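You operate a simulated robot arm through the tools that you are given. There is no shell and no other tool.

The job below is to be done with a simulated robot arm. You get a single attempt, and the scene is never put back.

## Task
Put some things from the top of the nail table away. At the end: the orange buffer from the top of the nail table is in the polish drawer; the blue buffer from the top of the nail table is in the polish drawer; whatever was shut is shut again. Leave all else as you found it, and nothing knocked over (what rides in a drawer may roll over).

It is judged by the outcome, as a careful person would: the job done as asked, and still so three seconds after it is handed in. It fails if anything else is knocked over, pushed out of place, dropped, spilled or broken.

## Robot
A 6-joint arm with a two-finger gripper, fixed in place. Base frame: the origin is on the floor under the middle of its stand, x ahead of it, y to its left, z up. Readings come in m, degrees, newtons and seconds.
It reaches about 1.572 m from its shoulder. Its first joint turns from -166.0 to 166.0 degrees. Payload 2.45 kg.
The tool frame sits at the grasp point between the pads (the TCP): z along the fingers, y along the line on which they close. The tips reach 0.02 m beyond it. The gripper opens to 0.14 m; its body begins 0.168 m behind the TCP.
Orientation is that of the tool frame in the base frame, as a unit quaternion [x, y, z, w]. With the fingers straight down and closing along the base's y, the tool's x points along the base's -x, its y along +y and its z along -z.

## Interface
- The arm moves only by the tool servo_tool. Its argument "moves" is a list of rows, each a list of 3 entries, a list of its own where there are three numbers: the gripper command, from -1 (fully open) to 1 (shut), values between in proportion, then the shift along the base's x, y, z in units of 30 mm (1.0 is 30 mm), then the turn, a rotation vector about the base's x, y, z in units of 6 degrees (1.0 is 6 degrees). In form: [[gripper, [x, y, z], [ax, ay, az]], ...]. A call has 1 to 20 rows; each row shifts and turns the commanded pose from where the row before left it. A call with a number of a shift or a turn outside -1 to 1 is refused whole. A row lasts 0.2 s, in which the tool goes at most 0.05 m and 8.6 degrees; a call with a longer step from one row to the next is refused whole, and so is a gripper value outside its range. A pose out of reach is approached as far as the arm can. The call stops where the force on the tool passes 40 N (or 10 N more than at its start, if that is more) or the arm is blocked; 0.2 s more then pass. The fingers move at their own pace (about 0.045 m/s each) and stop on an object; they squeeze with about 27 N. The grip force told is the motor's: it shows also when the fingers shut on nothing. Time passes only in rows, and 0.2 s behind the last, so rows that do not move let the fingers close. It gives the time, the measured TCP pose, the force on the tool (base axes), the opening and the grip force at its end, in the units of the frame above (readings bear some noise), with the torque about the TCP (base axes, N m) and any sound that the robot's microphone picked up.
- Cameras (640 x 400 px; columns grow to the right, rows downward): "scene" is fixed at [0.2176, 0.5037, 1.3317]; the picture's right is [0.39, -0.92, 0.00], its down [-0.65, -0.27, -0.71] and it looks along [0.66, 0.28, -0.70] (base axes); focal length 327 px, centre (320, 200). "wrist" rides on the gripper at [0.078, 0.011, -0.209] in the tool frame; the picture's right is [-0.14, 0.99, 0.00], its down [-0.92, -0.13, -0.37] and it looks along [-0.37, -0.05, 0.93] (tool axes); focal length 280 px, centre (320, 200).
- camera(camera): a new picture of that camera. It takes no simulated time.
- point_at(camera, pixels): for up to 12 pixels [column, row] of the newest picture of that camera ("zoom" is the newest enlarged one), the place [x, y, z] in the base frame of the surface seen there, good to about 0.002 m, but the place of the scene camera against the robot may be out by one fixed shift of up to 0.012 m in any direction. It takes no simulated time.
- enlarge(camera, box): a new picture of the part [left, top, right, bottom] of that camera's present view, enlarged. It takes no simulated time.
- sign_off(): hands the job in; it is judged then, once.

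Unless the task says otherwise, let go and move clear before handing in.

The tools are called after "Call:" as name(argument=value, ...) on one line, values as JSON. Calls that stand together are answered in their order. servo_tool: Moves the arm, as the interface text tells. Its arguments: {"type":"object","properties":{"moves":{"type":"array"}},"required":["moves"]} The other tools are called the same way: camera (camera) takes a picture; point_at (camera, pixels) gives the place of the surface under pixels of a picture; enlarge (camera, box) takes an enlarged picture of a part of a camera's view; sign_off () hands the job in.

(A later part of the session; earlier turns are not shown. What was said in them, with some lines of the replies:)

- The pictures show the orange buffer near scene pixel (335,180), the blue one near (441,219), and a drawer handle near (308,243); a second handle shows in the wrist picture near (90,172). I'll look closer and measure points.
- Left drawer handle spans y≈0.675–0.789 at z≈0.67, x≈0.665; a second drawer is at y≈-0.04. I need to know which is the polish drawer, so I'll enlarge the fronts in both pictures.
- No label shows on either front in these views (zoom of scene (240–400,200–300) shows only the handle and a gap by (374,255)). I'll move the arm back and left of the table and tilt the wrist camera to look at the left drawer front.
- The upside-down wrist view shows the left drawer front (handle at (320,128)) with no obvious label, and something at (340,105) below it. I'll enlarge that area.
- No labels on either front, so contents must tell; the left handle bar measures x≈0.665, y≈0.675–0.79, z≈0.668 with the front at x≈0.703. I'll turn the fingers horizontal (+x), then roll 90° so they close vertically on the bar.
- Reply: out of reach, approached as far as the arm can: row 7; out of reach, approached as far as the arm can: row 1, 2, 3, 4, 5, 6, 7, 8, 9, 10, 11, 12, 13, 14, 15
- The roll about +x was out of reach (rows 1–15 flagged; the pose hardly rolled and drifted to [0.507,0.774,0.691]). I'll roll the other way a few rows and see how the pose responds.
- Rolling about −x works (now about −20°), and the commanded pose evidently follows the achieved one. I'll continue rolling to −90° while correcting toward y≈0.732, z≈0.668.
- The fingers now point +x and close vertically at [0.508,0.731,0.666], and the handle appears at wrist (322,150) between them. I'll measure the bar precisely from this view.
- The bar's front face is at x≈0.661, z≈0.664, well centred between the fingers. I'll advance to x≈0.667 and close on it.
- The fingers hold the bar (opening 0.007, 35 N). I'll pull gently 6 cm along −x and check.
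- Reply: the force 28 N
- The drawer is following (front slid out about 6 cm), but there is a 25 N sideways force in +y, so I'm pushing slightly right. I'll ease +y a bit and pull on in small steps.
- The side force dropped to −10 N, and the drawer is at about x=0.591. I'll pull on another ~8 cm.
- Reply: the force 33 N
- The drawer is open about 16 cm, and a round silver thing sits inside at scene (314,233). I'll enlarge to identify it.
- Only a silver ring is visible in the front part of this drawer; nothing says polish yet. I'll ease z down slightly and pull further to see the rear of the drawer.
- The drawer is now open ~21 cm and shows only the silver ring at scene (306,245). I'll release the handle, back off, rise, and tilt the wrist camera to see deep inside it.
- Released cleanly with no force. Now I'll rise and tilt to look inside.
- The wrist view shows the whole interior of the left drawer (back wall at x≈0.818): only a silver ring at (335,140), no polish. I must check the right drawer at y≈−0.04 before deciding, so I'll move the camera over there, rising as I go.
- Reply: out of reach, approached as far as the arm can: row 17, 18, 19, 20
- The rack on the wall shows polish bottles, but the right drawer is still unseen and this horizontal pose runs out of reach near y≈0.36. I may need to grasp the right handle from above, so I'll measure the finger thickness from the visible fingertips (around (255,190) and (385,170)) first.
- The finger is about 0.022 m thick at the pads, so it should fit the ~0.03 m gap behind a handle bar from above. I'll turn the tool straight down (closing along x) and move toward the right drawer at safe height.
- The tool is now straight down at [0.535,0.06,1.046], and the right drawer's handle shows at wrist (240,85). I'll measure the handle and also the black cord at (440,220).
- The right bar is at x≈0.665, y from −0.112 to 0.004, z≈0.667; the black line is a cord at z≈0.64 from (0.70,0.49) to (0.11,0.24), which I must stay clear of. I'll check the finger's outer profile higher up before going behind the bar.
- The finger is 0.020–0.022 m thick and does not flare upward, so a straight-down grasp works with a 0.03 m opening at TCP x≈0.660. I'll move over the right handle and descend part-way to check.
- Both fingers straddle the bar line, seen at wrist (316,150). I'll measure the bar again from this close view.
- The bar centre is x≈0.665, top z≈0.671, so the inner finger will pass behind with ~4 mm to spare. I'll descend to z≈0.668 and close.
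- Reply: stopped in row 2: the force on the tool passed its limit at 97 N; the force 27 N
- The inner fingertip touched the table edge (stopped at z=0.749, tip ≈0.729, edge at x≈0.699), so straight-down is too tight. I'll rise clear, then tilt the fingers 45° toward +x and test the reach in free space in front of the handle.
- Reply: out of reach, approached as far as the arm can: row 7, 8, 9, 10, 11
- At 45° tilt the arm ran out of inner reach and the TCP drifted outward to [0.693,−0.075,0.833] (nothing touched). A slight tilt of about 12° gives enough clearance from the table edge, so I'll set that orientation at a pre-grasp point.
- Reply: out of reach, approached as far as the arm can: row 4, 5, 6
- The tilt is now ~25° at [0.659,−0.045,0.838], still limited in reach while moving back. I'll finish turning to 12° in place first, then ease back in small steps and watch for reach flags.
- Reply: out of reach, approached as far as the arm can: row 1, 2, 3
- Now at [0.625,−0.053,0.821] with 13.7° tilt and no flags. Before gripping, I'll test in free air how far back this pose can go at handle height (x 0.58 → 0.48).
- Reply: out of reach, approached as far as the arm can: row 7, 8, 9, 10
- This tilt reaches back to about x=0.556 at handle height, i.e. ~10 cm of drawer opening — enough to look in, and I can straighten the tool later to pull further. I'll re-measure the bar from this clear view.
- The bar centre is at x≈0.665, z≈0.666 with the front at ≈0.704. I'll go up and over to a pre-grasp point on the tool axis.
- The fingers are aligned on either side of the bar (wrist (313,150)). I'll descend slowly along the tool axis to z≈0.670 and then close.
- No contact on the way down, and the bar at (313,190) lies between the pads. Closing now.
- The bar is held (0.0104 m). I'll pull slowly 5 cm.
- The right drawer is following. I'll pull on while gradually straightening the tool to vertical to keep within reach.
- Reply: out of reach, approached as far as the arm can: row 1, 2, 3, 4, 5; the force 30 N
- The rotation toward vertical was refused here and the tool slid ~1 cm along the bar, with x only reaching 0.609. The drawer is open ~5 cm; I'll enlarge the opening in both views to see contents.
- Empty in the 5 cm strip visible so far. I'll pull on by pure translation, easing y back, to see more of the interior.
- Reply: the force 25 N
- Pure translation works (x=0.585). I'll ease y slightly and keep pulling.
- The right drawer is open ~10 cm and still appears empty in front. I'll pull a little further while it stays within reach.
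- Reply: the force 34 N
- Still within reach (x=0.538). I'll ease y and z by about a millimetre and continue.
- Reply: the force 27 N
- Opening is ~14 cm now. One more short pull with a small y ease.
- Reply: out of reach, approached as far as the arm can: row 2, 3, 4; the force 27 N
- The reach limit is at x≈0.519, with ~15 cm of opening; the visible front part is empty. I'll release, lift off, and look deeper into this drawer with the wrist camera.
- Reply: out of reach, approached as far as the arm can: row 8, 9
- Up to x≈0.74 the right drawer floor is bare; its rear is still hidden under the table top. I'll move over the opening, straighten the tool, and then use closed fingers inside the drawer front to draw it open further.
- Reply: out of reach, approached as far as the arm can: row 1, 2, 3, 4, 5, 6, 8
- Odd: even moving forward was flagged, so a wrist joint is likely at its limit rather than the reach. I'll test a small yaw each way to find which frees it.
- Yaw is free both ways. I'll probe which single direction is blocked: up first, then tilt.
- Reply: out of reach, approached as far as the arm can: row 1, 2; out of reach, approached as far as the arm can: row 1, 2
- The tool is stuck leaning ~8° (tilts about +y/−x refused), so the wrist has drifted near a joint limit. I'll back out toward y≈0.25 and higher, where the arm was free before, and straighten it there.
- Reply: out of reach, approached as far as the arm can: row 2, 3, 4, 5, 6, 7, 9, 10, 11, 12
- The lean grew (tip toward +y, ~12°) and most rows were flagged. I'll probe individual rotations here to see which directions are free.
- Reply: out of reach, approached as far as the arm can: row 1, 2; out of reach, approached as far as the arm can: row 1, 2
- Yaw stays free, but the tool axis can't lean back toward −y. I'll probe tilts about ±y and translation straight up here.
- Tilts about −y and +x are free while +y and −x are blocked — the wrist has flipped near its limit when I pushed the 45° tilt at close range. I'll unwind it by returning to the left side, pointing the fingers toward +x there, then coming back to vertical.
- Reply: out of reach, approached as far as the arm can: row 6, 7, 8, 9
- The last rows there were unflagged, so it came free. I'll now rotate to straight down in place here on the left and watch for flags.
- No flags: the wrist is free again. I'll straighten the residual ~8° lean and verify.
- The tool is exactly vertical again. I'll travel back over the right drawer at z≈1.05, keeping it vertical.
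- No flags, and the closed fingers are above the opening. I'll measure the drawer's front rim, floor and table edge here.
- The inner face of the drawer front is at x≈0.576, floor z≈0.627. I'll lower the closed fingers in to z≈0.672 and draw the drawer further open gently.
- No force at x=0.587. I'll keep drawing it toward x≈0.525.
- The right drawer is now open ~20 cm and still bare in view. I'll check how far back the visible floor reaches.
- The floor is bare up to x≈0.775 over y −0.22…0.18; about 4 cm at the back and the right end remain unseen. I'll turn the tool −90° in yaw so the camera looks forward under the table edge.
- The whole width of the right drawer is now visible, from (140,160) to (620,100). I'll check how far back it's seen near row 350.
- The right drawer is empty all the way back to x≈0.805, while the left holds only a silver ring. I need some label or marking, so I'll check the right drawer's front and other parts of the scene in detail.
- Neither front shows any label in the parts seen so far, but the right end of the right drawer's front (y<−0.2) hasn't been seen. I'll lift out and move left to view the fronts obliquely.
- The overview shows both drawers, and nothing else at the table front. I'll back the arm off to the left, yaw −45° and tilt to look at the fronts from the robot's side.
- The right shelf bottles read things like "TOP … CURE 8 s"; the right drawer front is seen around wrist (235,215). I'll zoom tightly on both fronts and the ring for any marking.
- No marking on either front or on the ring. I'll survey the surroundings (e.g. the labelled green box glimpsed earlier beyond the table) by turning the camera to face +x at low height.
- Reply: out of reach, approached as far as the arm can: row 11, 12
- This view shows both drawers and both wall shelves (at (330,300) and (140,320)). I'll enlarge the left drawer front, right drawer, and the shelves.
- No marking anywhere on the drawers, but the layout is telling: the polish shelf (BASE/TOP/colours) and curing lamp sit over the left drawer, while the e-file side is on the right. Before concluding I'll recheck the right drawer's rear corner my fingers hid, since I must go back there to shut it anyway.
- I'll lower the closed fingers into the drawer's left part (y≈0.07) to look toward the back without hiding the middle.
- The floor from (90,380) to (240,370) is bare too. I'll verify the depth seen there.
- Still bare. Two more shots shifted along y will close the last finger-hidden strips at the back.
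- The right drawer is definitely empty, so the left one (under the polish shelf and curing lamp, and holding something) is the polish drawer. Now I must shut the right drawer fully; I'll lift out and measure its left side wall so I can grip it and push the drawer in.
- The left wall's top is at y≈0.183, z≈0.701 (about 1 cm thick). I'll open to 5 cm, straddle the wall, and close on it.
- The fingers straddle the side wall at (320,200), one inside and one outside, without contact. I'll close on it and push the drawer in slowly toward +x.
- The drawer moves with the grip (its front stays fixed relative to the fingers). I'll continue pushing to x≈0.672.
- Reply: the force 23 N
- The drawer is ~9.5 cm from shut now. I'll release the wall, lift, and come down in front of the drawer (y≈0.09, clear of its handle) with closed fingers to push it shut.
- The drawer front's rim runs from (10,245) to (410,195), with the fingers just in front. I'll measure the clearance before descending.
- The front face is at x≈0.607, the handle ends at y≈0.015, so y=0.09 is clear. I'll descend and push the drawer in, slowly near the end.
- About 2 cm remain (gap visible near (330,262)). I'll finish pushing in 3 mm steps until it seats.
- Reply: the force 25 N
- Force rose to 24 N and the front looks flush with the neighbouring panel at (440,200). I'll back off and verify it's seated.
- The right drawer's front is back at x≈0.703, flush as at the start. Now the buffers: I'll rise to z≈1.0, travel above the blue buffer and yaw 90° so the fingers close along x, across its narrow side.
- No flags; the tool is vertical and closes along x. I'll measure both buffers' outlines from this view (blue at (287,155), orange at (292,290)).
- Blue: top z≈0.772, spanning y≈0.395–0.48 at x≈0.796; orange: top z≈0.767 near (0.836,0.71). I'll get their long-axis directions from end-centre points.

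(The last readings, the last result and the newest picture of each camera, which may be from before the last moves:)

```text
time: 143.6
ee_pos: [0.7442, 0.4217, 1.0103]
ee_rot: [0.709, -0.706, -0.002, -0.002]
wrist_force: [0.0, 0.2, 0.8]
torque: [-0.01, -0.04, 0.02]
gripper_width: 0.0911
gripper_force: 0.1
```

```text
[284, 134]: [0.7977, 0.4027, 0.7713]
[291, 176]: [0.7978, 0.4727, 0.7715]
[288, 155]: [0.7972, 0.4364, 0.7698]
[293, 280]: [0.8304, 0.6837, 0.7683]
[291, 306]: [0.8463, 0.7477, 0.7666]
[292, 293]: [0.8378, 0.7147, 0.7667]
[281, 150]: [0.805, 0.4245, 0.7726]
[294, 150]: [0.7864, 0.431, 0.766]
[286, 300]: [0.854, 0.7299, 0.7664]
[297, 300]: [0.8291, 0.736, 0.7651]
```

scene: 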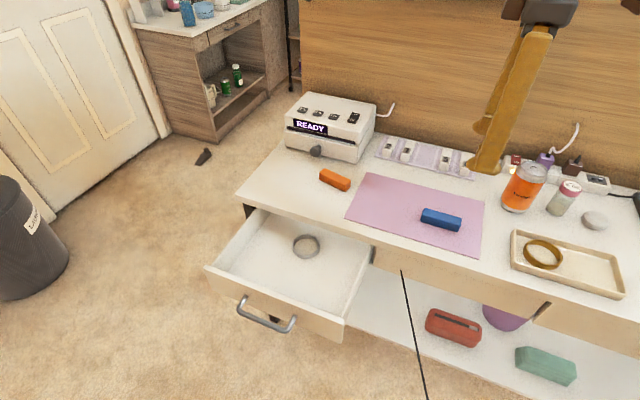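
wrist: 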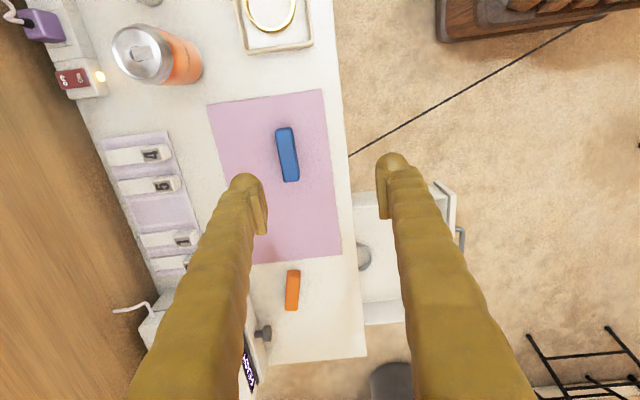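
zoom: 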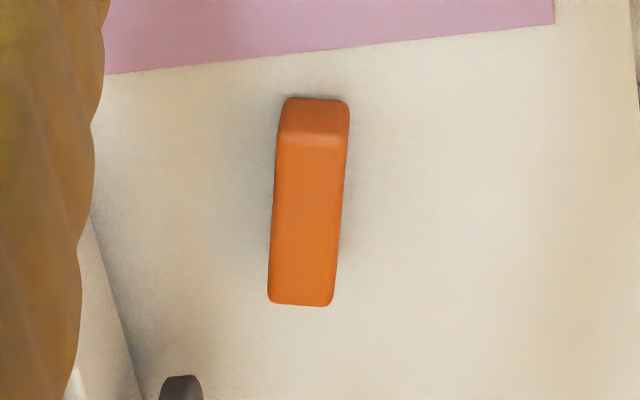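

Blue lies along y, centre (0.796,0.437); orange's axis is turned ~14°, centre (0.838,0.715). I'll check where the lamp's knob is relative to the orange buffer, then descend on the blue one.

Call:
point_at(camera="wrist", pixels=[[263, 333], [268, 330], [258, 340], [330, 230], [320, 320], [330, 350], [310, 120]])

Call:
servo_tool(moves=[[0.143, [0.6, 0.17, -0.9], [0, 0, 0]], [0.143, [0.6, 0.17, -0.9], [0, 0, 0]], [0.143, [0.53, 0.17, -0.9], [0, 0, 0]], [0.143, [0, 0, -0.9], [0, 0, 0]], [0.143, [0, 0, -0.9], [0, 0, 0]], [0.143, [0, 0, -0.9], [0, 0, 0]], [0.143, [0, 0, 0], [0, 0, 0]]])

Call:
camera(camera="wrist")

```text
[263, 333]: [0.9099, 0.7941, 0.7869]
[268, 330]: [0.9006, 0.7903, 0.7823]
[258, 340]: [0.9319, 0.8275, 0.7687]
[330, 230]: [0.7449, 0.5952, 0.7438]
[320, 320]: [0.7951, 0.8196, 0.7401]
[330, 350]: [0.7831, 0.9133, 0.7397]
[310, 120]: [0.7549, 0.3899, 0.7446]
```

```text
time: 145.2
ee_pos: [0.793, 0.4367, 0.8484]
ee_rot: [0.708, -0.706, -0.001, -0.002]
wrist_force: [0.1, 0.1, -0.7]
torque: [-0.03, 0.02, -0.02]
gripper_width: 0.0599
gripper_force: 0.1
```

```text
taken
```

wrist: 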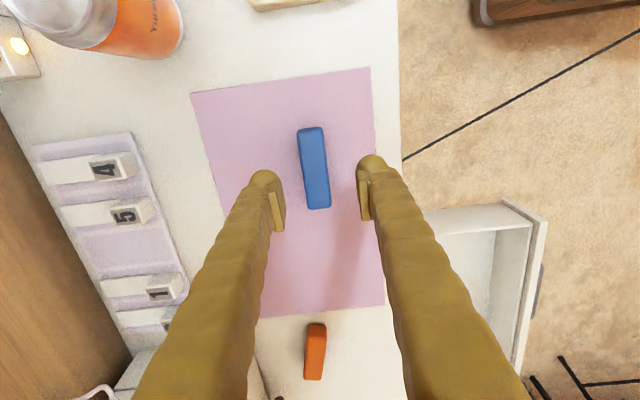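

The blue buffer sits centred between the fingers (313,165). I'll descend to z≈0.769 and close on it.

Call:
servo_tool(moves=[[0.143, [0.05, 0, -0.6], [0, 0, 0]], [0.143, [0.05, 0, -0.6], [0, 0, 0]], [0.143, [0, 0, -0.6], [0, 0, 0]], [0.143, [0, 0, -0.4], [0, 0, 0]], [0.143, [0, 0, -0.4], [0, 0, 0]], [0.143, [0, 0, 0], [0, 0, 0]]])

Call:
servo_tool(moves=[[1, [0, 0, 0], [0, 0, 0]], [1, [0, 0, 0], [0, 0, 0]], [1, [0, 0, 0], [0, 0, 0]], [1, [0, 0, 0], [0, 0, 0]], [1, [0, 0, 0], [0, 0, 0]]])

Call:
camera(camera="wrist")

```text
time: 146.6
ee_pos: [0.7965, 0.4362, 0.7718]
ee_rot: [0.709, -0.706, -0.001, -0.002]
wrist_force: [0.6, 0.0, 0.6]
torque: [-0.02, -0.02, 0.0]
gripper_width: 0.0599
gripper_force: 0.1
```

```text
time: 147.8
ee_pos: [0.7953, 0.4358, 0.7705]
ee_rot: [0.708, -0.706, -0.002, -0.002]
wrist_force: [0.6, 0.2, 0.5]
torque: [0.02, 0.03, -0.04]
gripper_width: 0.0261
gripper_force: 27.2
```

```text
taken
```

wrist: 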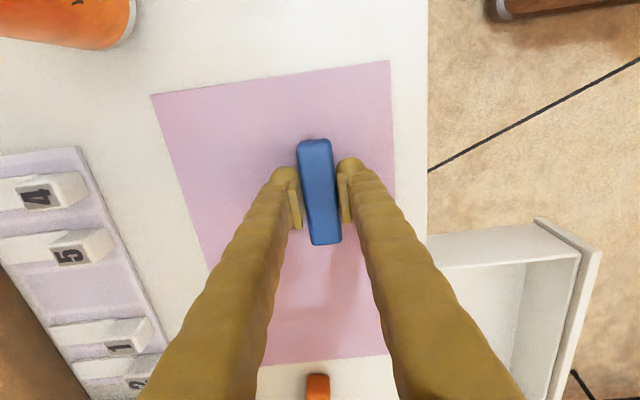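

The blue buffer is held (26 mm wide, 27 N). I'll lift it straight up, carry it over the open left drawer to about (0.58,0.66), well away from the ring.

Call:
servo_tool(moves=[[1, [0, 0, 0.3], [0, 0, 0]], [1, [0, 0, 0.6], [0, 0, 0]], [1, [0, 0, 0.8], [0, 0, 0]], [1, [0, 0, 0.9], [0, 0, 0]], [1, [0, 0, 0.9], [0, 0, 0]], [1, [0, 0, 0.9], [0, 0, 0]], [1, [-0.8, 0.83, 0], [0, 0, 0]], [1, [-0.8, 0.83, 0], [0, 0, 0]], [1, [-0.8, 0.83, 0], [0, 0, 0]], [1, [-0.8, 0.83, 0], [0, 0, 0]], [1, [-0.8, 0.83, 0], [0, 0, 0]], [1, [-0.8, 0.83, 0], [0, 0, 0]], [1, [-0.8, 0.83, 0], [0, 0, 0]], [1, [-0.8, 0.83, 0], [0, 0, 0]], [1, [-0.8, 0.83, 0], [0, 0, 0]], [1, [0, 0, 0], [0, 0, 0]]])

Call:
camera(camera="wrist")

Call:
camera(camera="scene")

```text
time: 151.2
ee_pos: [0.5826, 0.6603, 0.9039]
ee_rot: [0.708, -0.706, -0.002, -0.001]
wrist_force: [-0.5, 0.4, -0.1]
torque: [0.0, -0.01, 0.02]
gripper_width: 0.026
gripper_force: 27.2
```

```text
taken
```

wrist: 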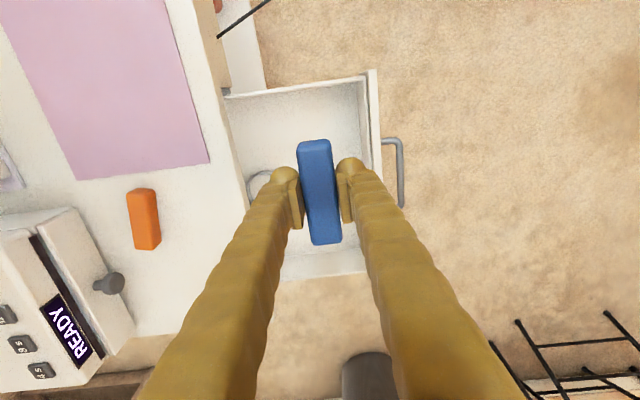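

```text
taken
```

scene: 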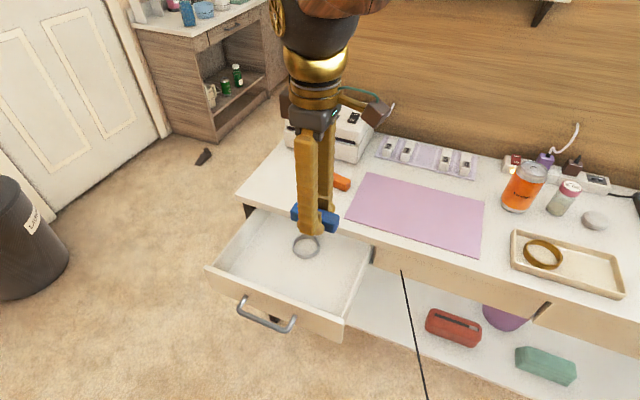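

The blue buffer is above the drawer. I'll confirm the ring, front rim and side wall positions before lowering.

Call:
point_at(camera="wrist", pixels=[[262, 175], [255, 185], [250, 195], [376, 120], [366, 120], [290, 92], [360, 150], [280, 130], [230, 120], [340, 262], [320, 110]])

```text
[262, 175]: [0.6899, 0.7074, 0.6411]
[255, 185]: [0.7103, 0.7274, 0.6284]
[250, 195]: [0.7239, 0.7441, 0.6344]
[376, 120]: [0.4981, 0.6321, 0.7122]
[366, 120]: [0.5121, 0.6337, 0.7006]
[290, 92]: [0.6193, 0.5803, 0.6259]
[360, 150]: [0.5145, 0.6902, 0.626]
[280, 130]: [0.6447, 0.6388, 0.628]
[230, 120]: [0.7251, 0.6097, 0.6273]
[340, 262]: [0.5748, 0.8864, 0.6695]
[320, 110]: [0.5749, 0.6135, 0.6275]
```

All clear: drawer floor z≈0.627, inner x from 0.514, ring beyond x≈0.68. I'll lower the buffer to just above the floor.

Call:
servo_tool(moves=[[1, [0, 0, -0.9], [0, 0, 0]], [1, [0, 0, -0.9], [0, 0, 0]], [1, [0, 0, -0.9], [0, 0, 0]], [1, [0, 0, -0.9], [0, 0, 0]], [1, [0, 0, -0.9], [0, 0, 0]], [1, [0, 0, -0.9], [0, 0, 0]], [1, [0, 0, -0.9], [0, 0, 0]], [1, [0, 0, -0.9], [0, 0, 0]], [1, [0, 0, -0.3], [0, 0, 0]], [1, [0, 0, -0.25], [0, 0, 0]], [1, [0, 0, -0.25], [0, 0, 0]], [1, [0, 0, -0.2], [0, 0, 0]]])

```text
time: 153.8
ee_pos: [0.5812, 0.662, 0.6583]
ee_rot: [0.709, -0.706, -0.001, -0.003]
wrist_force: [-0.7, -0.2, 0.1]
torque: [-0.01, -0.03, 0.01]
gripper_width: 0.0261
gripper_force: 27.2
```

No contact yet at z=0.658; bottom is ~4 mm above the floor. I'll lower a touch more, release, and lift out.

Call:
servo_tool(moves=[[1, [0, 0, -0.05], [0, 0, 0]], [1, [0, 0, -0.05], [0, 0, 0]], [0.357, [0, 0, 0], [0, 0, 0]], [0.357, [0, 0, 0], [0, 0, 0]], [0.357, [0, 0, 0], [0, 0, 0]]])

Call:
camera(camera="wrist")

```text
time: 155.0
ee_pos: [0.583, 0.6614, 0.654]
ee_rot: [0.708, -0.706, -0.002, -0.001]
wrist_force: [0.6, 0.7, 0.2]
torque: [-0.01, -0.02, 0.01]
gripper_width: 0.0449
gripper_force: 0.1
```

```text
taken
```

wrist: 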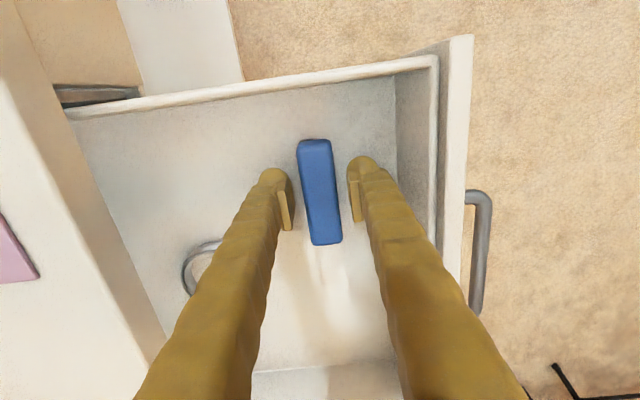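

The blue buffer rests flat in the drawer. I'll lift out and go above the orange buffer at (0.838,0.715), yawing −14° to match it.

Call:
servo_tool(moves=[[0.357, [0, 0, 0.4], [0, 0, 0]], [0.357, [0, 0, 0.8], [0, 0, 0]], [0.357, [0, 0, 0.95], [0, 0, 0]], [0.357, [0, 0, 0.95], [0, 0, 0]], [0.357, [0, 0, 0.95], [0, 0, 0]], [0.357, [0, 0, 0.95], [0, 0, 0]], [0.357, [0, 0, 0.95], [0, 0, 0]], [0.357, [0, 0, 0.95], [0, 0, 0]], [0.143, [0.85, 0.18, 0], [0, 0, -0.78]], [0.143, [0.85, 0.18, 0], [0, 0, -0.78]], [0.143, [0.85, 0.18, 0], [0, 0, -0.78]], [0.143, [0.85, 0.18, 0], [0, 0, 0]], [0.143, [0.85, 0.18, 0], [0, 0, 0]], [0.143, [0.85, 0.18, 0], [0, 0, 0]], [0.143, [0.85, 0.18, 0], [0, 0, 0]], [0.143, [0.85, 0.18, 0], [0, 0, 0]], [0.143, [0.85, 0.18, 0], [0, 0, 0]], [0.143, [0.85, 0.18, 0], [0, 0, 0]]])

Call:
camera(camera="wrist")

```text
time: 158.8
ee_pos: [0.836, 0.7133, 0.8629]
ee_rot: [-0.618, 0.787, 0.001, 0.002]
wrist_force: [-0.3, -0.1, 1.1]
torque: [0.05, -0.02, 0.01]
gripper_width: 0.0602
gripper_force: 0.0
```

```text
taken
```

wrist: 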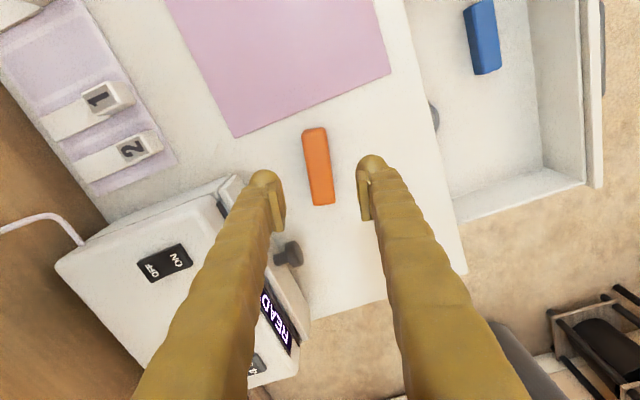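

The orange buffer is centred at (317,165); the lamp's near corner is at about (235,180). I'll measure that corner's clearance from the left finger before descending.

Call:
point_at(camera="wrist", pixels=[[237, 178], [243, 176], [228, 195], [222, 210], [290, 252], [276, 248], [300, 265], [310, 132], [320, 200], [306, 165], [328, 165], [317, 165]])

Call:
enlarge(camera="wrist", box=[190, 120, 350, 300])

```text
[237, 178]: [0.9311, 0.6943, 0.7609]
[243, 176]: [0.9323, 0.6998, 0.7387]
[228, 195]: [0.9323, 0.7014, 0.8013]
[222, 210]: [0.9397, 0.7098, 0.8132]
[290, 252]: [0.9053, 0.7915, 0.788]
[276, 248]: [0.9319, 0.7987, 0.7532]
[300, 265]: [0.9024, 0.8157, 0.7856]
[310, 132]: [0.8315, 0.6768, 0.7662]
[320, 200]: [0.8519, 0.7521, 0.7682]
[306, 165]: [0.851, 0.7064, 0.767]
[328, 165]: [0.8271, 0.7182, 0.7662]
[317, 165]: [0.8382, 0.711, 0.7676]
```

```text
2.22 times, centred on (270, 210) of wrist
```

zoom: 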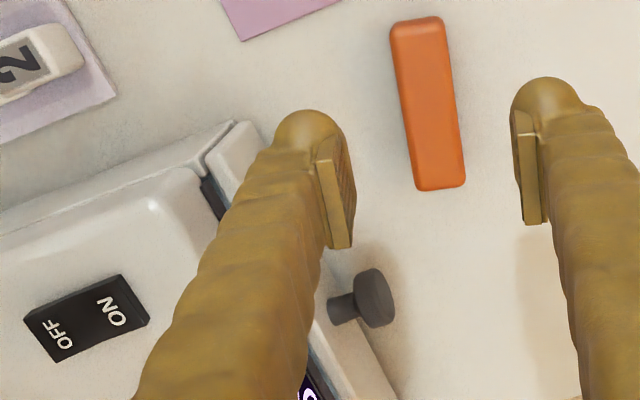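

The lamp face is at x≈0.932 and the knob at y≈0.79, leaving about 4 cm clearance. I'll descend to z≈0.766 and close on the orange buffer.

Call:
servo_tool(moves=[[0.143, [0.05, 0, -0.65], [0, 0, 0]], [0.143, [0.03, 0, -0.65], [0, 0, 0]], [0.143, [0, 0, -0.65], [0, 0, 0]], [0.143, [0, 0, -0.6], [0, 0, 0]], [0.143, [0, 0, -0.35], [0, 0, 0]], [0.143, [0, 0, -0.3], [0, 0, 0]], [0.143, [0, 0, 0], [0, 0, 0]]])

Call:
servo_tool(moves=[[1, [0, 0, 0], [0, 0, 0]], [1, [0, 0, 0], [0, 0, 0]], [1, [0, 0, 0], [0, 0, 0]], [1, [0, 0, 0], [0, 0, 0]], [1, [0, 0, 0], [0, 0, 0]]])

Call:
camera(camera="wrist")

```text
time: 160.4
ee_pos: [0.8411, 0.7161, 0.7643]
ee_rot: [-0.617, 0.787, 0.001, 0.002]
wrist_force: [-0.5, -0.1, -0.1]
torque: [-0.01, 0.0, 0.01]
gripper_width: 0.06
gripper_force: 0.0
```

```text
time: 161.6
ee_pos: [0.8392, 0.7157, 0.7647]
ee_rot: [-0.617, 0.787, 0.002, 0.002]
wrist_force: [0.4, -0.6, -0.8]
torque: [0.0, 0.01, -0.01]
gripper_width: 0.0262
gripper_force: 27.5
```

```text
taken
```

wrist: 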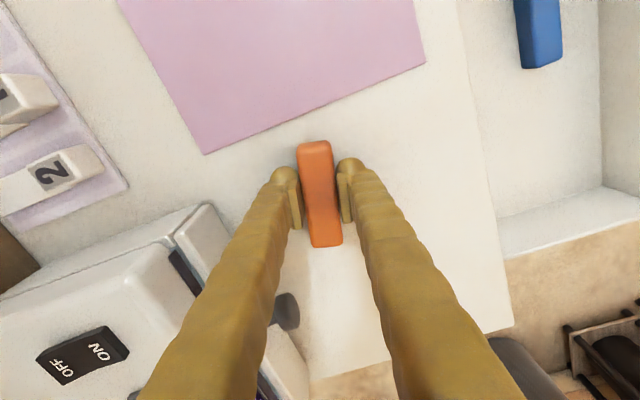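

The orange buffer is held (26 mm, 27 N). I'll lift it straight up, carry it over the drawer to (0.58,0.80) and realign it.

Call:
servo_tool(moves=[[1, [0, 0, 0.3], [0, 0, 0]], [1, [0, 0, 0.6], [0, 0, 0]], [1, [0, 0, 0.9], [0, 0, 0]], [1, [0, 0, 0.9], [0, 0, 0]], [1, [0, 0, 0.9], [0, 0, 0]], [1, [0, 0, 0.9], [0, 0, 0]], [1, [-0.86, 0.28, 0], [0, 0, 0]], [1, [-0.86, 0.28, 0], [0, 0, 0]], [1, [-0.86, 0.28, 0], [0, 0, 0]], [1, [-0.86, 0.28, 0], [0, 0, 0.78]], [1, [-0.86, 0.28, 0], [0, 0, 0.78]], [1, [-0.86, 0.28, 0], [0, 0, 0.78]], [1, [-0.86, 0.28, 0], [0, 0, 0]], [1, [-0.86, 0.28, 0], [0, 0, 0]], [1, [-0.86, 0.28, 0], [0, 0, 0]], [1, [-0.86, 0.28, 0], [0, 0, 0]], [1, [0, 0, 0], [0, 0, 0]]])

Call:
camera(camera="wrist")

Call:
camera(camera="scene")

```text
time: 165.2
ee_pos: [0.5811, 0.7978, 0.9015]
ee_rot: [0.708, -0.706, -0.001, -0.001]
wrist_force: [0.4, 0.6, 0.2]
torque: [0.01, 0.01, 0.0]
gripper_width: 0.026
gripper_force: 27.0
```

```text
taken
```

wrist: 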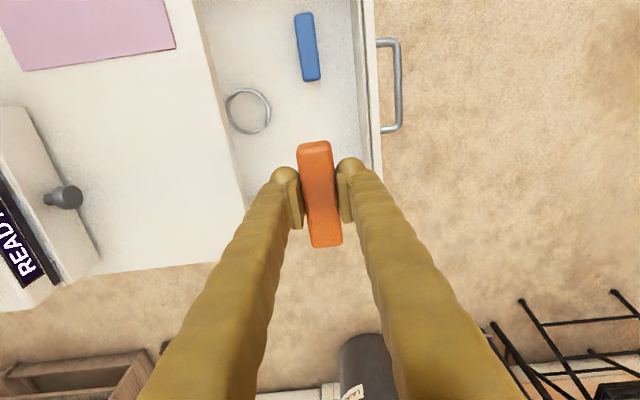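

```text
taken
```

scene: 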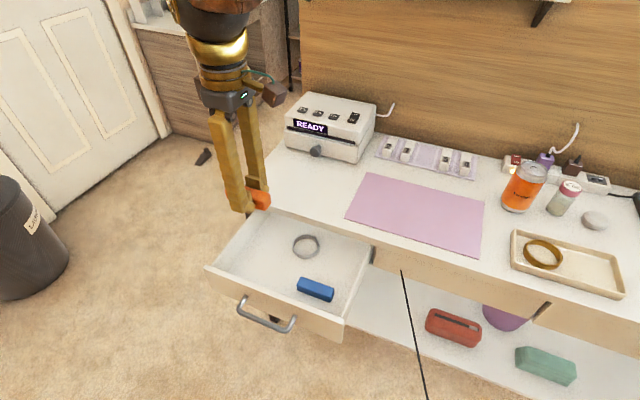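

The drawer shows the blue buffer and ring clear of the target spot. I'll lower the orange buffer to the floor.

Call:
servo_tool(moves=[[1, [0, 0, -0.9], [0, 0, 0]], [1, [0, 0, -0.9], [0, 0, 0]], [1, [0, 0, -0.9], [0, 0, 0]], [1, [0, 0, -0.9], [0, 0, 0]], [1, [0, 0, -0.9], [0, 0, 0]], [1, [0, 0, -0.9], [0, 0, 0]], [1, [0, 0, -0.9], [0, 0, 0]], [1, [0, 0, -0.9], [0, 0, 0]], [1, [0, 0, -0.4], [0, 0, 0]], [1, [0, 0, -0.25], [0, 0, 0]], [1, [0, 0, -0.2], [0, 0, 0]], [1, [0, 0, -0.15], [0, 0, 0]]])

Call:
camera(camera="wrist")

```text
time: 167.8
ee_pos: [0.5802, 0.7989, 0.6536]
ee_rot: [0.709, -0.706, -0.002, -0.002]
wrist_force: [-0.9, -0.5, 0.4]
torque: [0.01, 0.01, 0.02]
gripper_width: 0.0259
gripper_force: 26.9
```

```text
taken
```

wrist: 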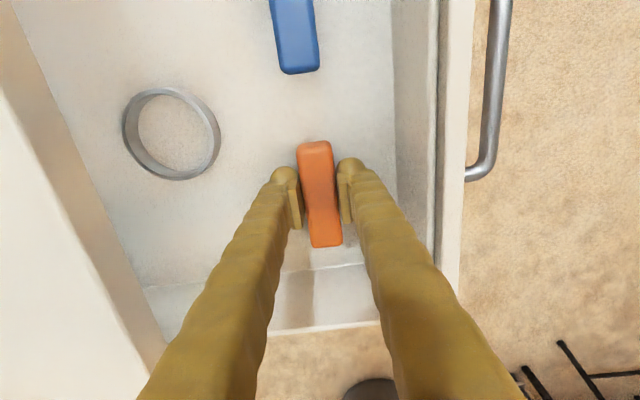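

The orange buffer is just above the floor inside the drawer, clear of ring and wall. I'll release, then lift out.

Call:
servo_tool(moves=[[0.357, [0, 0, 0], [0, 0, 0]], [0.357, [0, 0, 0], [0, 0, 0]], [0.357, [0, 0, 0], [0, 0, 0]], [0.357, [0, 0, 0.4], [0, 0, 0]], [0.357, [0, 0, 0.8], [0, 0, 0]], [0.357, [0, 0, 0.95], [0, 0, 0]], [0.357, [0, 0, 0.95], [0, 0, 0]], [0.357, [0, 0, 0.95], [0, 0, 0]], [0.357, [0, 0, 0.95], [0, 0, 0]], [0.357, [0, 0, 0.95], [0, 0, 0]], [0.357, [0, 0, 0.95], [0, 0, 0]]])

Call:
camera(camera="wrist")

Call:
camera(camera="scene")

```text
time: 170.2
ee_pos: [0.5817, 0.7993, 0.8609]
ee_rot: [0.709, -0.706, -0.002, -0.002]
wrist_force: [-0.7, -0.1, -0.2]
torque: [-0.01, 0.01, 0.01]
gripper_width: 0.0452
gripper_force: 0.0
```

```text
taken
```

wrist: 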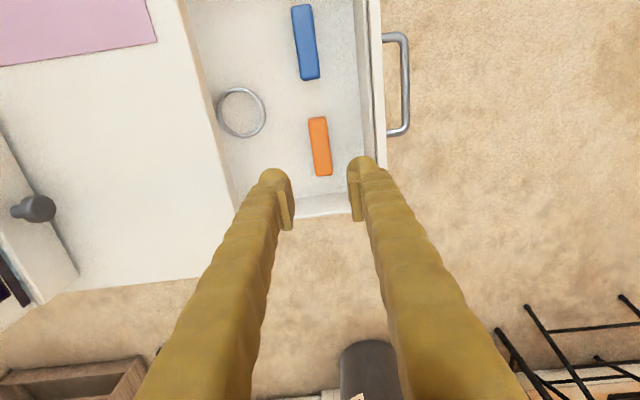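

```text
taken
```

scene: 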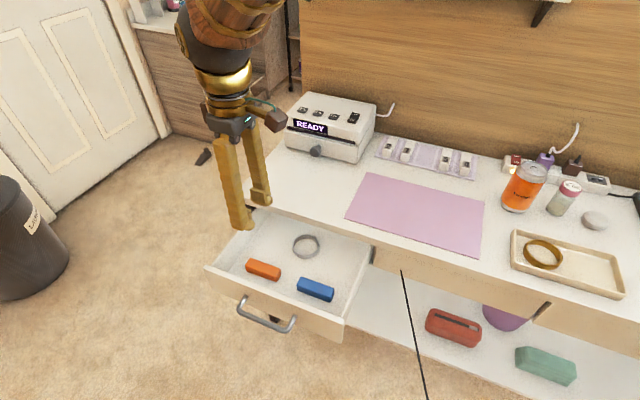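

Both buffers lie in the drawer with the ring undisturbed (scene (263,270), (315,288), (306,245)). Both wall shelves line up with the drawers, and the polish shelf is right above this left one, which supports the choice. Now I'll go in front of the left drawer, tilt 15° so only the tips will push below the table edge, and descend.

Call:
servo_tool(moves=[[1, [-0.8, 0.2, 0], [0, 0, 0]], [1, [-0.8, 0.2, 0], [0, 0, 0]], [1, [-0.8, 0.2, 0], [0, 0, 0]], [1, [-0.8, 0.2, 0], [0, 0, 0]], [1, [-0.8, 0.2, 0], [0, 0, 0]], [1, [-0.8, 0.2, 0], [0, 0, 0]], [1, [-0.3, 0.2, 0], [0, -0.85, 0]], [1, [0, 0, 0], [0, -0.85, 0]], [1, [0, 0, 0], [0, -0.8, 0]], [1, [0, 0, -0.8], [0, 0, 0]], [1, [0, 0, -0.8], [0, 0, 0]]])

Call:
camera(camera="wrist")

Call:
camera(camera="scene")

```text
time: 172.6
ee_pos: [0.4269, 0.8411, 0.8121]
ee_rot: [0.703, -0.699, 0.09, -0.095]
wrist_force: [0.5, -0.3, 0.4]
torque: [-0.03, 0.01, -0.01]
gripper_width: 0.0
gripper_force: 27.0
```

```text
taken
```

wrist: 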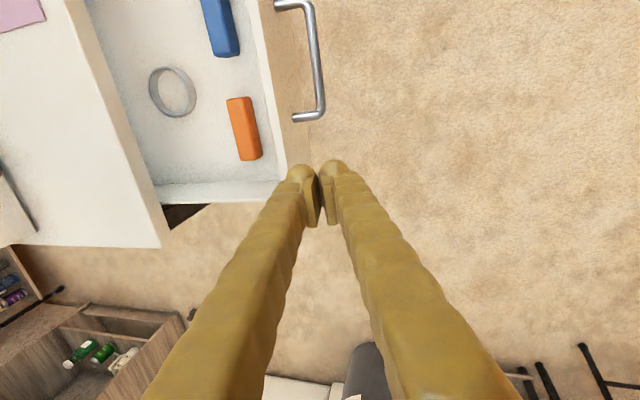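

```text
taken
```

scene: 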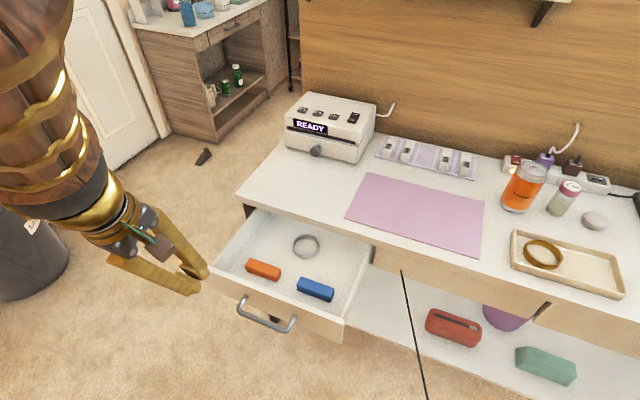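

Call:
point_at(camera="wrist", pixels=[[295, 140], [300, 150], [288, 100], [310, 118], [318, 80], [282, 178], [275, 60], [292, 165]])

```text
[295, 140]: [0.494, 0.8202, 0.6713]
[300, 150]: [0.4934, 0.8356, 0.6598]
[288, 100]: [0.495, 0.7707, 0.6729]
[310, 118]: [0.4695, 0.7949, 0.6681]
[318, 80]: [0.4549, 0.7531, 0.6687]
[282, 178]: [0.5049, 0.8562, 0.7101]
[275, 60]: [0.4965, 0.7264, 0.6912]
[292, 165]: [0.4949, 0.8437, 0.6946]
```

The drawer front is at x≈0.494 and the handle ends at y≈0.80, so y=0.841 is clear. I'll descend to z≈0.668 and begin pushing gently.

Call:
servo_tool(moves=[[1, [0, 0, -0.8], [0, 0, 0]], [1, [0, 0, -0.8], [0, 0, 0]], [1, [0, 0, -0.8], [0, 0, 0]], [1, [0, 0, -0.8], [0, 0, 0]], [1, [0, 0, -0.8], [0, 0, 0]], [1, [0, 0, -0.8], [0, 0, 0]], [1, [0.3, 0, 0], [0, 0, 0]], [1, [0.3, 0, 0], [0, 0, 0]], [1, [0.2, 0, 0], [0, 0, 0]], [1, [0.2, 0, 0], [0, 0, 0]], [1, [0.2, 0, 0], [0, 0, 0]], [1, [0.25, 0, 0], [0, 0, 0]], [1, [0.25, 0, 0], [0, 0, 0]]])

Call:
camera(camera="wrist")

```text
time: 175.4
ee_pos: [0.4789, 0.8407, 0.6682]
ee_rot: [0.703, -0.699, 0.091, -0.094]
wrist_force: [0.0, 0.1, -0.4]
torque: [0.0, -0.03, 0.02]
gripper_width: 0.0001
gripper_force: 27.0
```

```text
taken
```

wrist: 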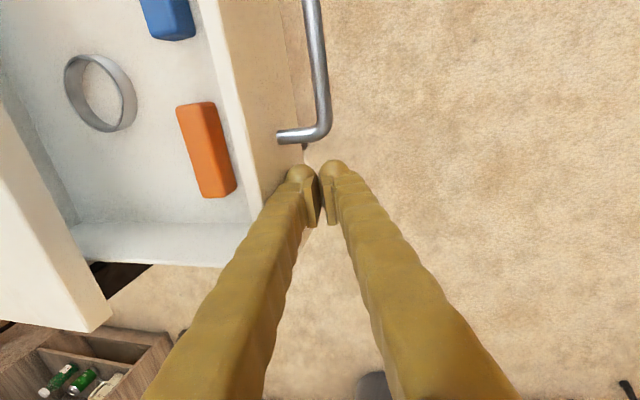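

Contact has begun without force. I'll push smoothly at about 4 cm/s.

Call:
servo_tool(moves=[[1, [0.28, 0, 0], [0, 0, 0]], [1, [0.28, 0, 0], [0, 0, 0]], [1, [0.28, 0, 0], [0, 0, 0]], [1, [0.28, 0, 0], [0, 0, 0]], [1, [0.28, 0, 0], [0, 0, 0]], [1, [0.28, 0, 0], [0, 0, 0]], [1, [0.28, 0, 0], [0, 0, 0]], [1, [0.28, 0, 0], [0, 0, 0]], [1, [0.28, 0, 0], [0, 0, 0]], [1, [0.28, 0, 0], [0, 0, 0]], [1, [0.28, 0, 0], [0, 0, 0]], [1, [0.28, 0, 0], [0, 0, 0]], [1, [0.28, 0, 0], [0, 0, 0]], [1, [0.28, 0, 0], [0, 0, 0]], [1, [0.28, 0, 0], [0, 0, 0]], [1, [0.28, 0, 0], [0, 0, 0]], [1, [0.28, 0, 0], [0, 0, 0]], [1, [0.25, 0, 0], [0, 0, 0]], [1, [0.2, 0, 0], [0, 0, 0]]])

Call:
camera(camera="wrist")

Call:
camera(camera="scene")

```text
time: 179.4
ee_pos: [0.6357, 0.8396, 0.6695]
ee_rot: [0.703, -0.699, 0.091, -0.095]
wrist_force: [-0.3, -0.2, 0.8]
torque: [0.0, 0.02, -0.02]
gripper_width: 0.0004
gripper_force: 27.0
```

```text
taken
```

wrist: 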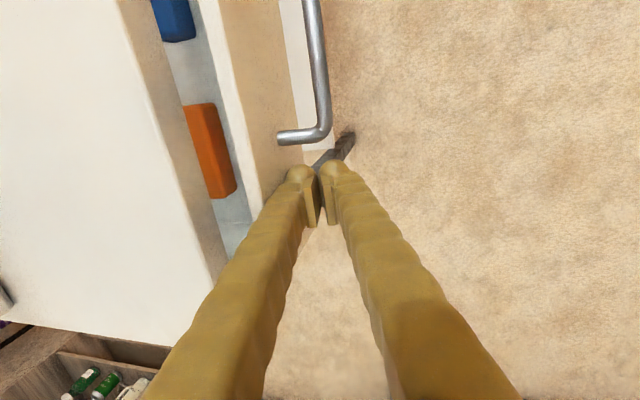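

```text
taken
```

scene: 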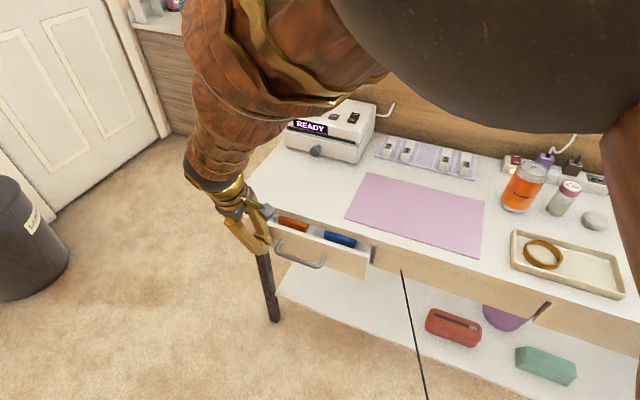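

The contents ride along steadily; about 4 cm remain. I'll finish slowly until it seats.

Call:
servo_tool(moves=[[1, [0.15, 0, 0], [0, 0, 0]], [1, [0.15, 0, 0], [0, 0, 0]], [1, [0.15, 0, 0], [0, 0, 0]], [1, [0.15, 0, 0], [0, 0, 0]], [1, [0.15, 0, 0], [0, 0, 0]], [1, [0.15, 0, 0], [0, 0, 0]], [1, [0.1, 0, 0], [0, 0, 0]], [1, [0.1, 0, 0], [0, 0, 0]], [1, [0.1, 0, 0], [0, 0, 0]]])

Call:
camera(camera="wrist")

```text
time: 181.4
ee_pos: [0.6717, 0.8409, 0.669]
ee_rot: [0.703, -0.699, 0.091, -0.094]
wrist_force: [-0.6, -0.1, -0.6]
torque: [0.01, 0.01, -0.03]
gripper_width: 0.0003
gripper_force: 26.8
```

```text
taken
```

wrist: 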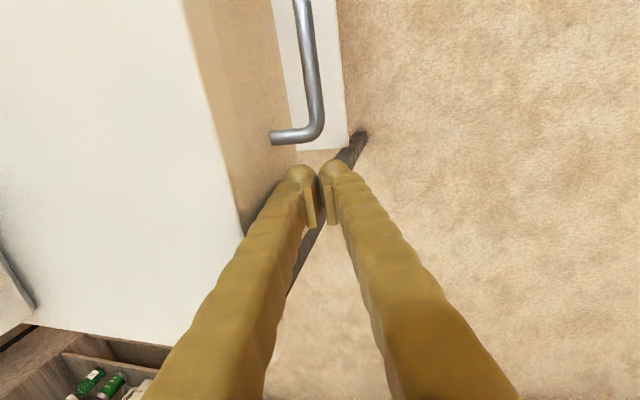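

Nearly shut, still no force. I'll continue in 1.5 mm steps until it seats.

Call:
servo_tool(moves=[[1, [0.05, 0, 0], [0, 0, 0]], [1, [0.05, 0, 0], [0, 0, 0]], [1, [0.05, 0, 0], [0, 0, 0]], [1, [0.05, 0, 0], [0, 0, 0]], [1, [0.04, 0, 0], [0, 0, 0]]])

```text
time: 182.6
ee_pos: [0.677, 0.8401, 0.6694]
ee_rot: [0.703, -0.699, 0.09, -0.094]
wrist_force: [-26.8, -7.9, 12.0]
torque: [-0.08, -0.17, -0.33]
gripper_width: 0.0001
gripper_force: 27.4
```

Force rose to 27 N: the drawer is seated. I'll back off, rise, and look at it.

Call:
servo_tool(moves=[[1, [-0.15, 0, 0], [0, 0, 0]], [1, [-0.5, 0, 0], [0, 0, 0]], [1, [-0.9, 0, 0], [0, 0, 0]], [1, [-0.9, 0, 0], [0, 0, 0]], [1, [-0.9, 0, 0.5], [0, 0, 0]], [1, [-0.5, -0.5, 0.9], [0, 0, 0]], [1, [0, -0.5, 0.9], [0, 0, 0]], [1, [0, -0.5, 0.9], [0, 0, 0]], [1, [0, -0.5, 0.9], [0, 0, 0]]])

Call:
camera(camera="wrist")

Call:
camera(camera="scene")

```text
time: 184.6
ee_pos: [0.5633, 0.7804, 0.792]
ee_rot: [0.703, -0.699, 0.091, -0.094]
wrist_force: [-0.3, 0.6, 0.5]
torque: [-0.02, 0.01, 0.04]
gripper_width: 0.0001
gripper_force: 26.9
```

```text
taken
```

wrist: 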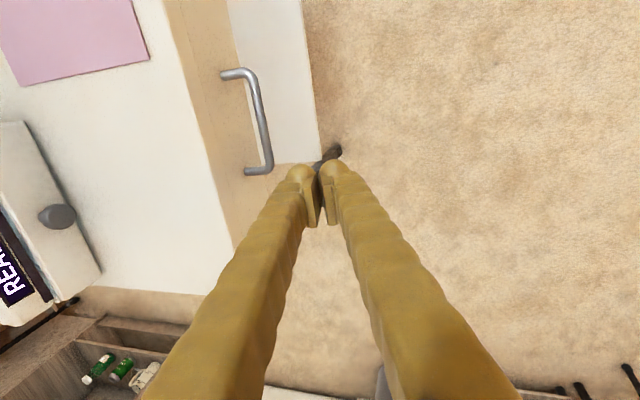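

```text
taken
```

scene: 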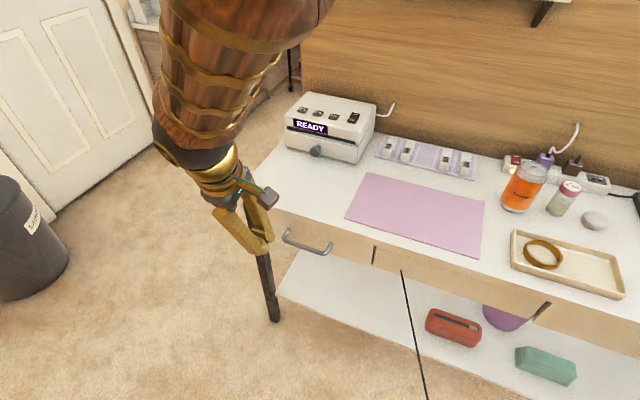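

The left drawer looks shut like at the start (handle at scene (308,243)). I'll measure its front and compare the right drawer with the initial enlarged view.

Call:
point_at(camera="wrist", pixels=[[232, 110], [240, 130], [262, 110], [250, 85], [265, 150], [215, 60], [235, 150], [208, 120]])

Call:
point_at(camera="scene", pixels=[[287, 232], [308, 243], [330, 250], [374, 255], [540, 312], [600, 345], [570, 325], [450, 285]])

Call:
enlarge(camera="scene", box=[440, 240, 640, 400])

Call:
enlarge(camera="scene", box=[240, 200, 400, 300])

```text
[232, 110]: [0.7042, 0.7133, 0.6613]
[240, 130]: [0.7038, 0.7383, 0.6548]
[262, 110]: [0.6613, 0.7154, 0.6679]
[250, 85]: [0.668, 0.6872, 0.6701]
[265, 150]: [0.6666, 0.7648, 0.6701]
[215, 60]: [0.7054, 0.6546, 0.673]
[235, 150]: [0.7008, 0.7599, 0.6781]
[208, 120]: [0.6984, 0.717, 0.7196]
```

```text
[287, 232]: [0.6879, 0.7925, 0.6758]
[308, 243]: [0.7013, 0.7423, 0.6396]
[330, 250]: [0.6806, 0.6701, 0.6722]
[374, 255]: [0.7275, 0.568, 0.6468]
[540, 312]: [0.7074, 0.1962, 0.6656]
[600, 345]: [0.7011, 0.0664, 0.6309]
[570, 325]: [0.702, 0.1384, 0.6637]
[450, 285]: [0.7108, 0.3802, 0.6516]
```

```text
2.50 times, centred on (540, 320) of scene
```

zoom: 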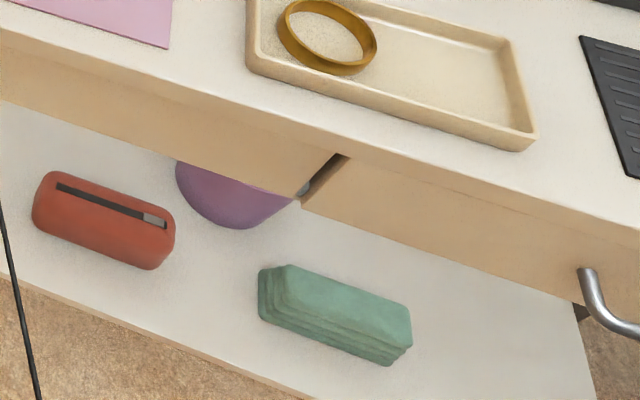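

```text
4.00 times, centred on (320, 250) of scene
```

zoom: 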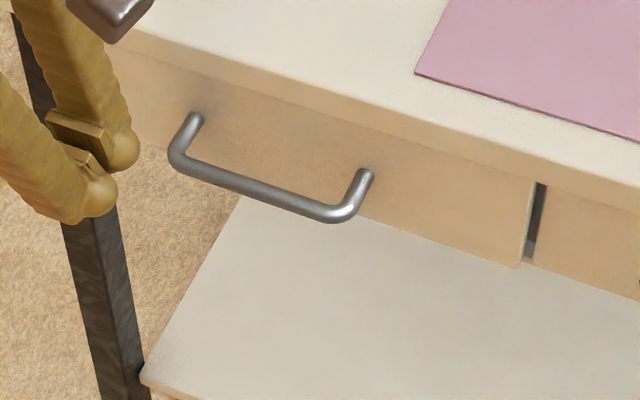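

Both enlarged views match the starting ones (left front x≈0.704, right at the same scene points), and the table items are unmoved. I'll raise the arm clear and take a last look before handing in.

Call:
servo_tool(moves=[[1, [0, -0.3, 0.9], [0, 0, 0]], [1, [0, -0.5, 0.9], [0, 0, 0]], [1, [0, -0.7, 0.9], [0, 0.6, 0]], [0, [0, -0.9, 0.9], [0, 0.6, 0]], [0, [0, -0.9, 0.9], [0, 0.6, 0]], [0, [0, -0.9, 0.9], [0, 0.6, 0]], [-0.5, [0.2, -0.9, 0.9], [0, 0, 0]], [-0.5, [0.3, -0.9, 0.8], [0, 0, 0]], [-0.5, [0.3, -0.9, 0.5], [0, 0, 0]], [-0.5, [0.3, -0.9, 0], [0, 0, 0]], [-0.5, [0.3, -0.9, 0], [0, 0, 0]], [-0.5, [0, 0, 0], [0, 0, 0]]])

Call:
camera(camera="scene")

Call:
camera(camera="wrist")

```text
time: 187.2
ee_pos: [0.6077, 0.5172, 1.021]
ee_rot: [0.708, -0.706, 0.002, -0.006]
wrist_force: [-0.1, 0.1, 0.0]
torque: [-0.03, 0.02, 0.0]
gripper_width: 0.1049
gripper_force: 0.1
```

```text
taken
```

scene: 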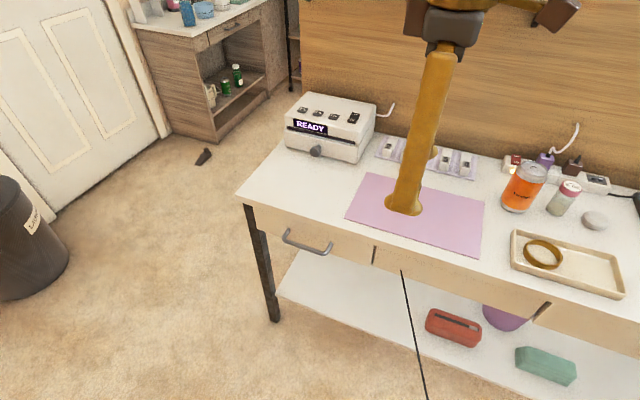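

```text
taken
```

wrist: 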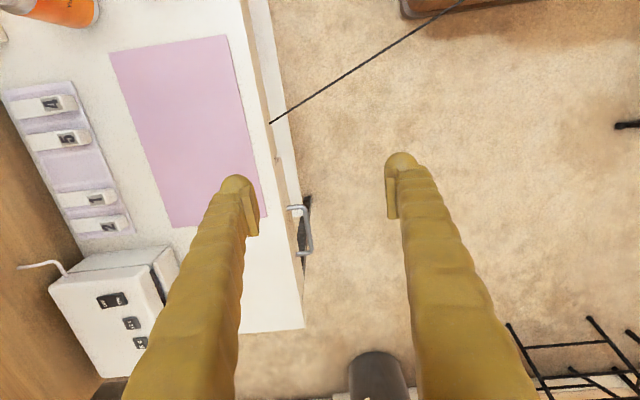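

Both buffers are in the shut left drawer, the right drawer is shut as it was found, and nothing else on the table has moved. The gripper is empty and clear at [0.608,0.517,1.021].

No label names either drawer. I took the left one as the polish drawer because it lies under the polish shelf and beside the curing lamp, and the right one was empty. I'm handing in.

Call:
sign_off()

```text
The job is handed in.
```

I put the orange and blue buffers in the left drawer of the nail table and shut it, but that this is the polish drawer is my inference. Neither drawer has a label.

- **Why the left drawer:** it sits directly under the wall shelf of polish bottles, on the curing-lamp side of the table. The right drawer was empty and sits under the other shelf. The left drawer already held a silver ring, which is still in there with the buffers.
- **Right drawer:** I opened it to check what was inside, then shut it again. Its front is back where it was at the start, to within about 1–2 mm.
- **One hard contact:** on the first try at the right drawer's handle, a fingertip hit the table edge and the force reached 97 N before the arm stopped. I saw nothing moved by it.

In the last pictures, the other things on the table and the lower shelf were where they started. The gripper was empty and clear of the table when I handed in.
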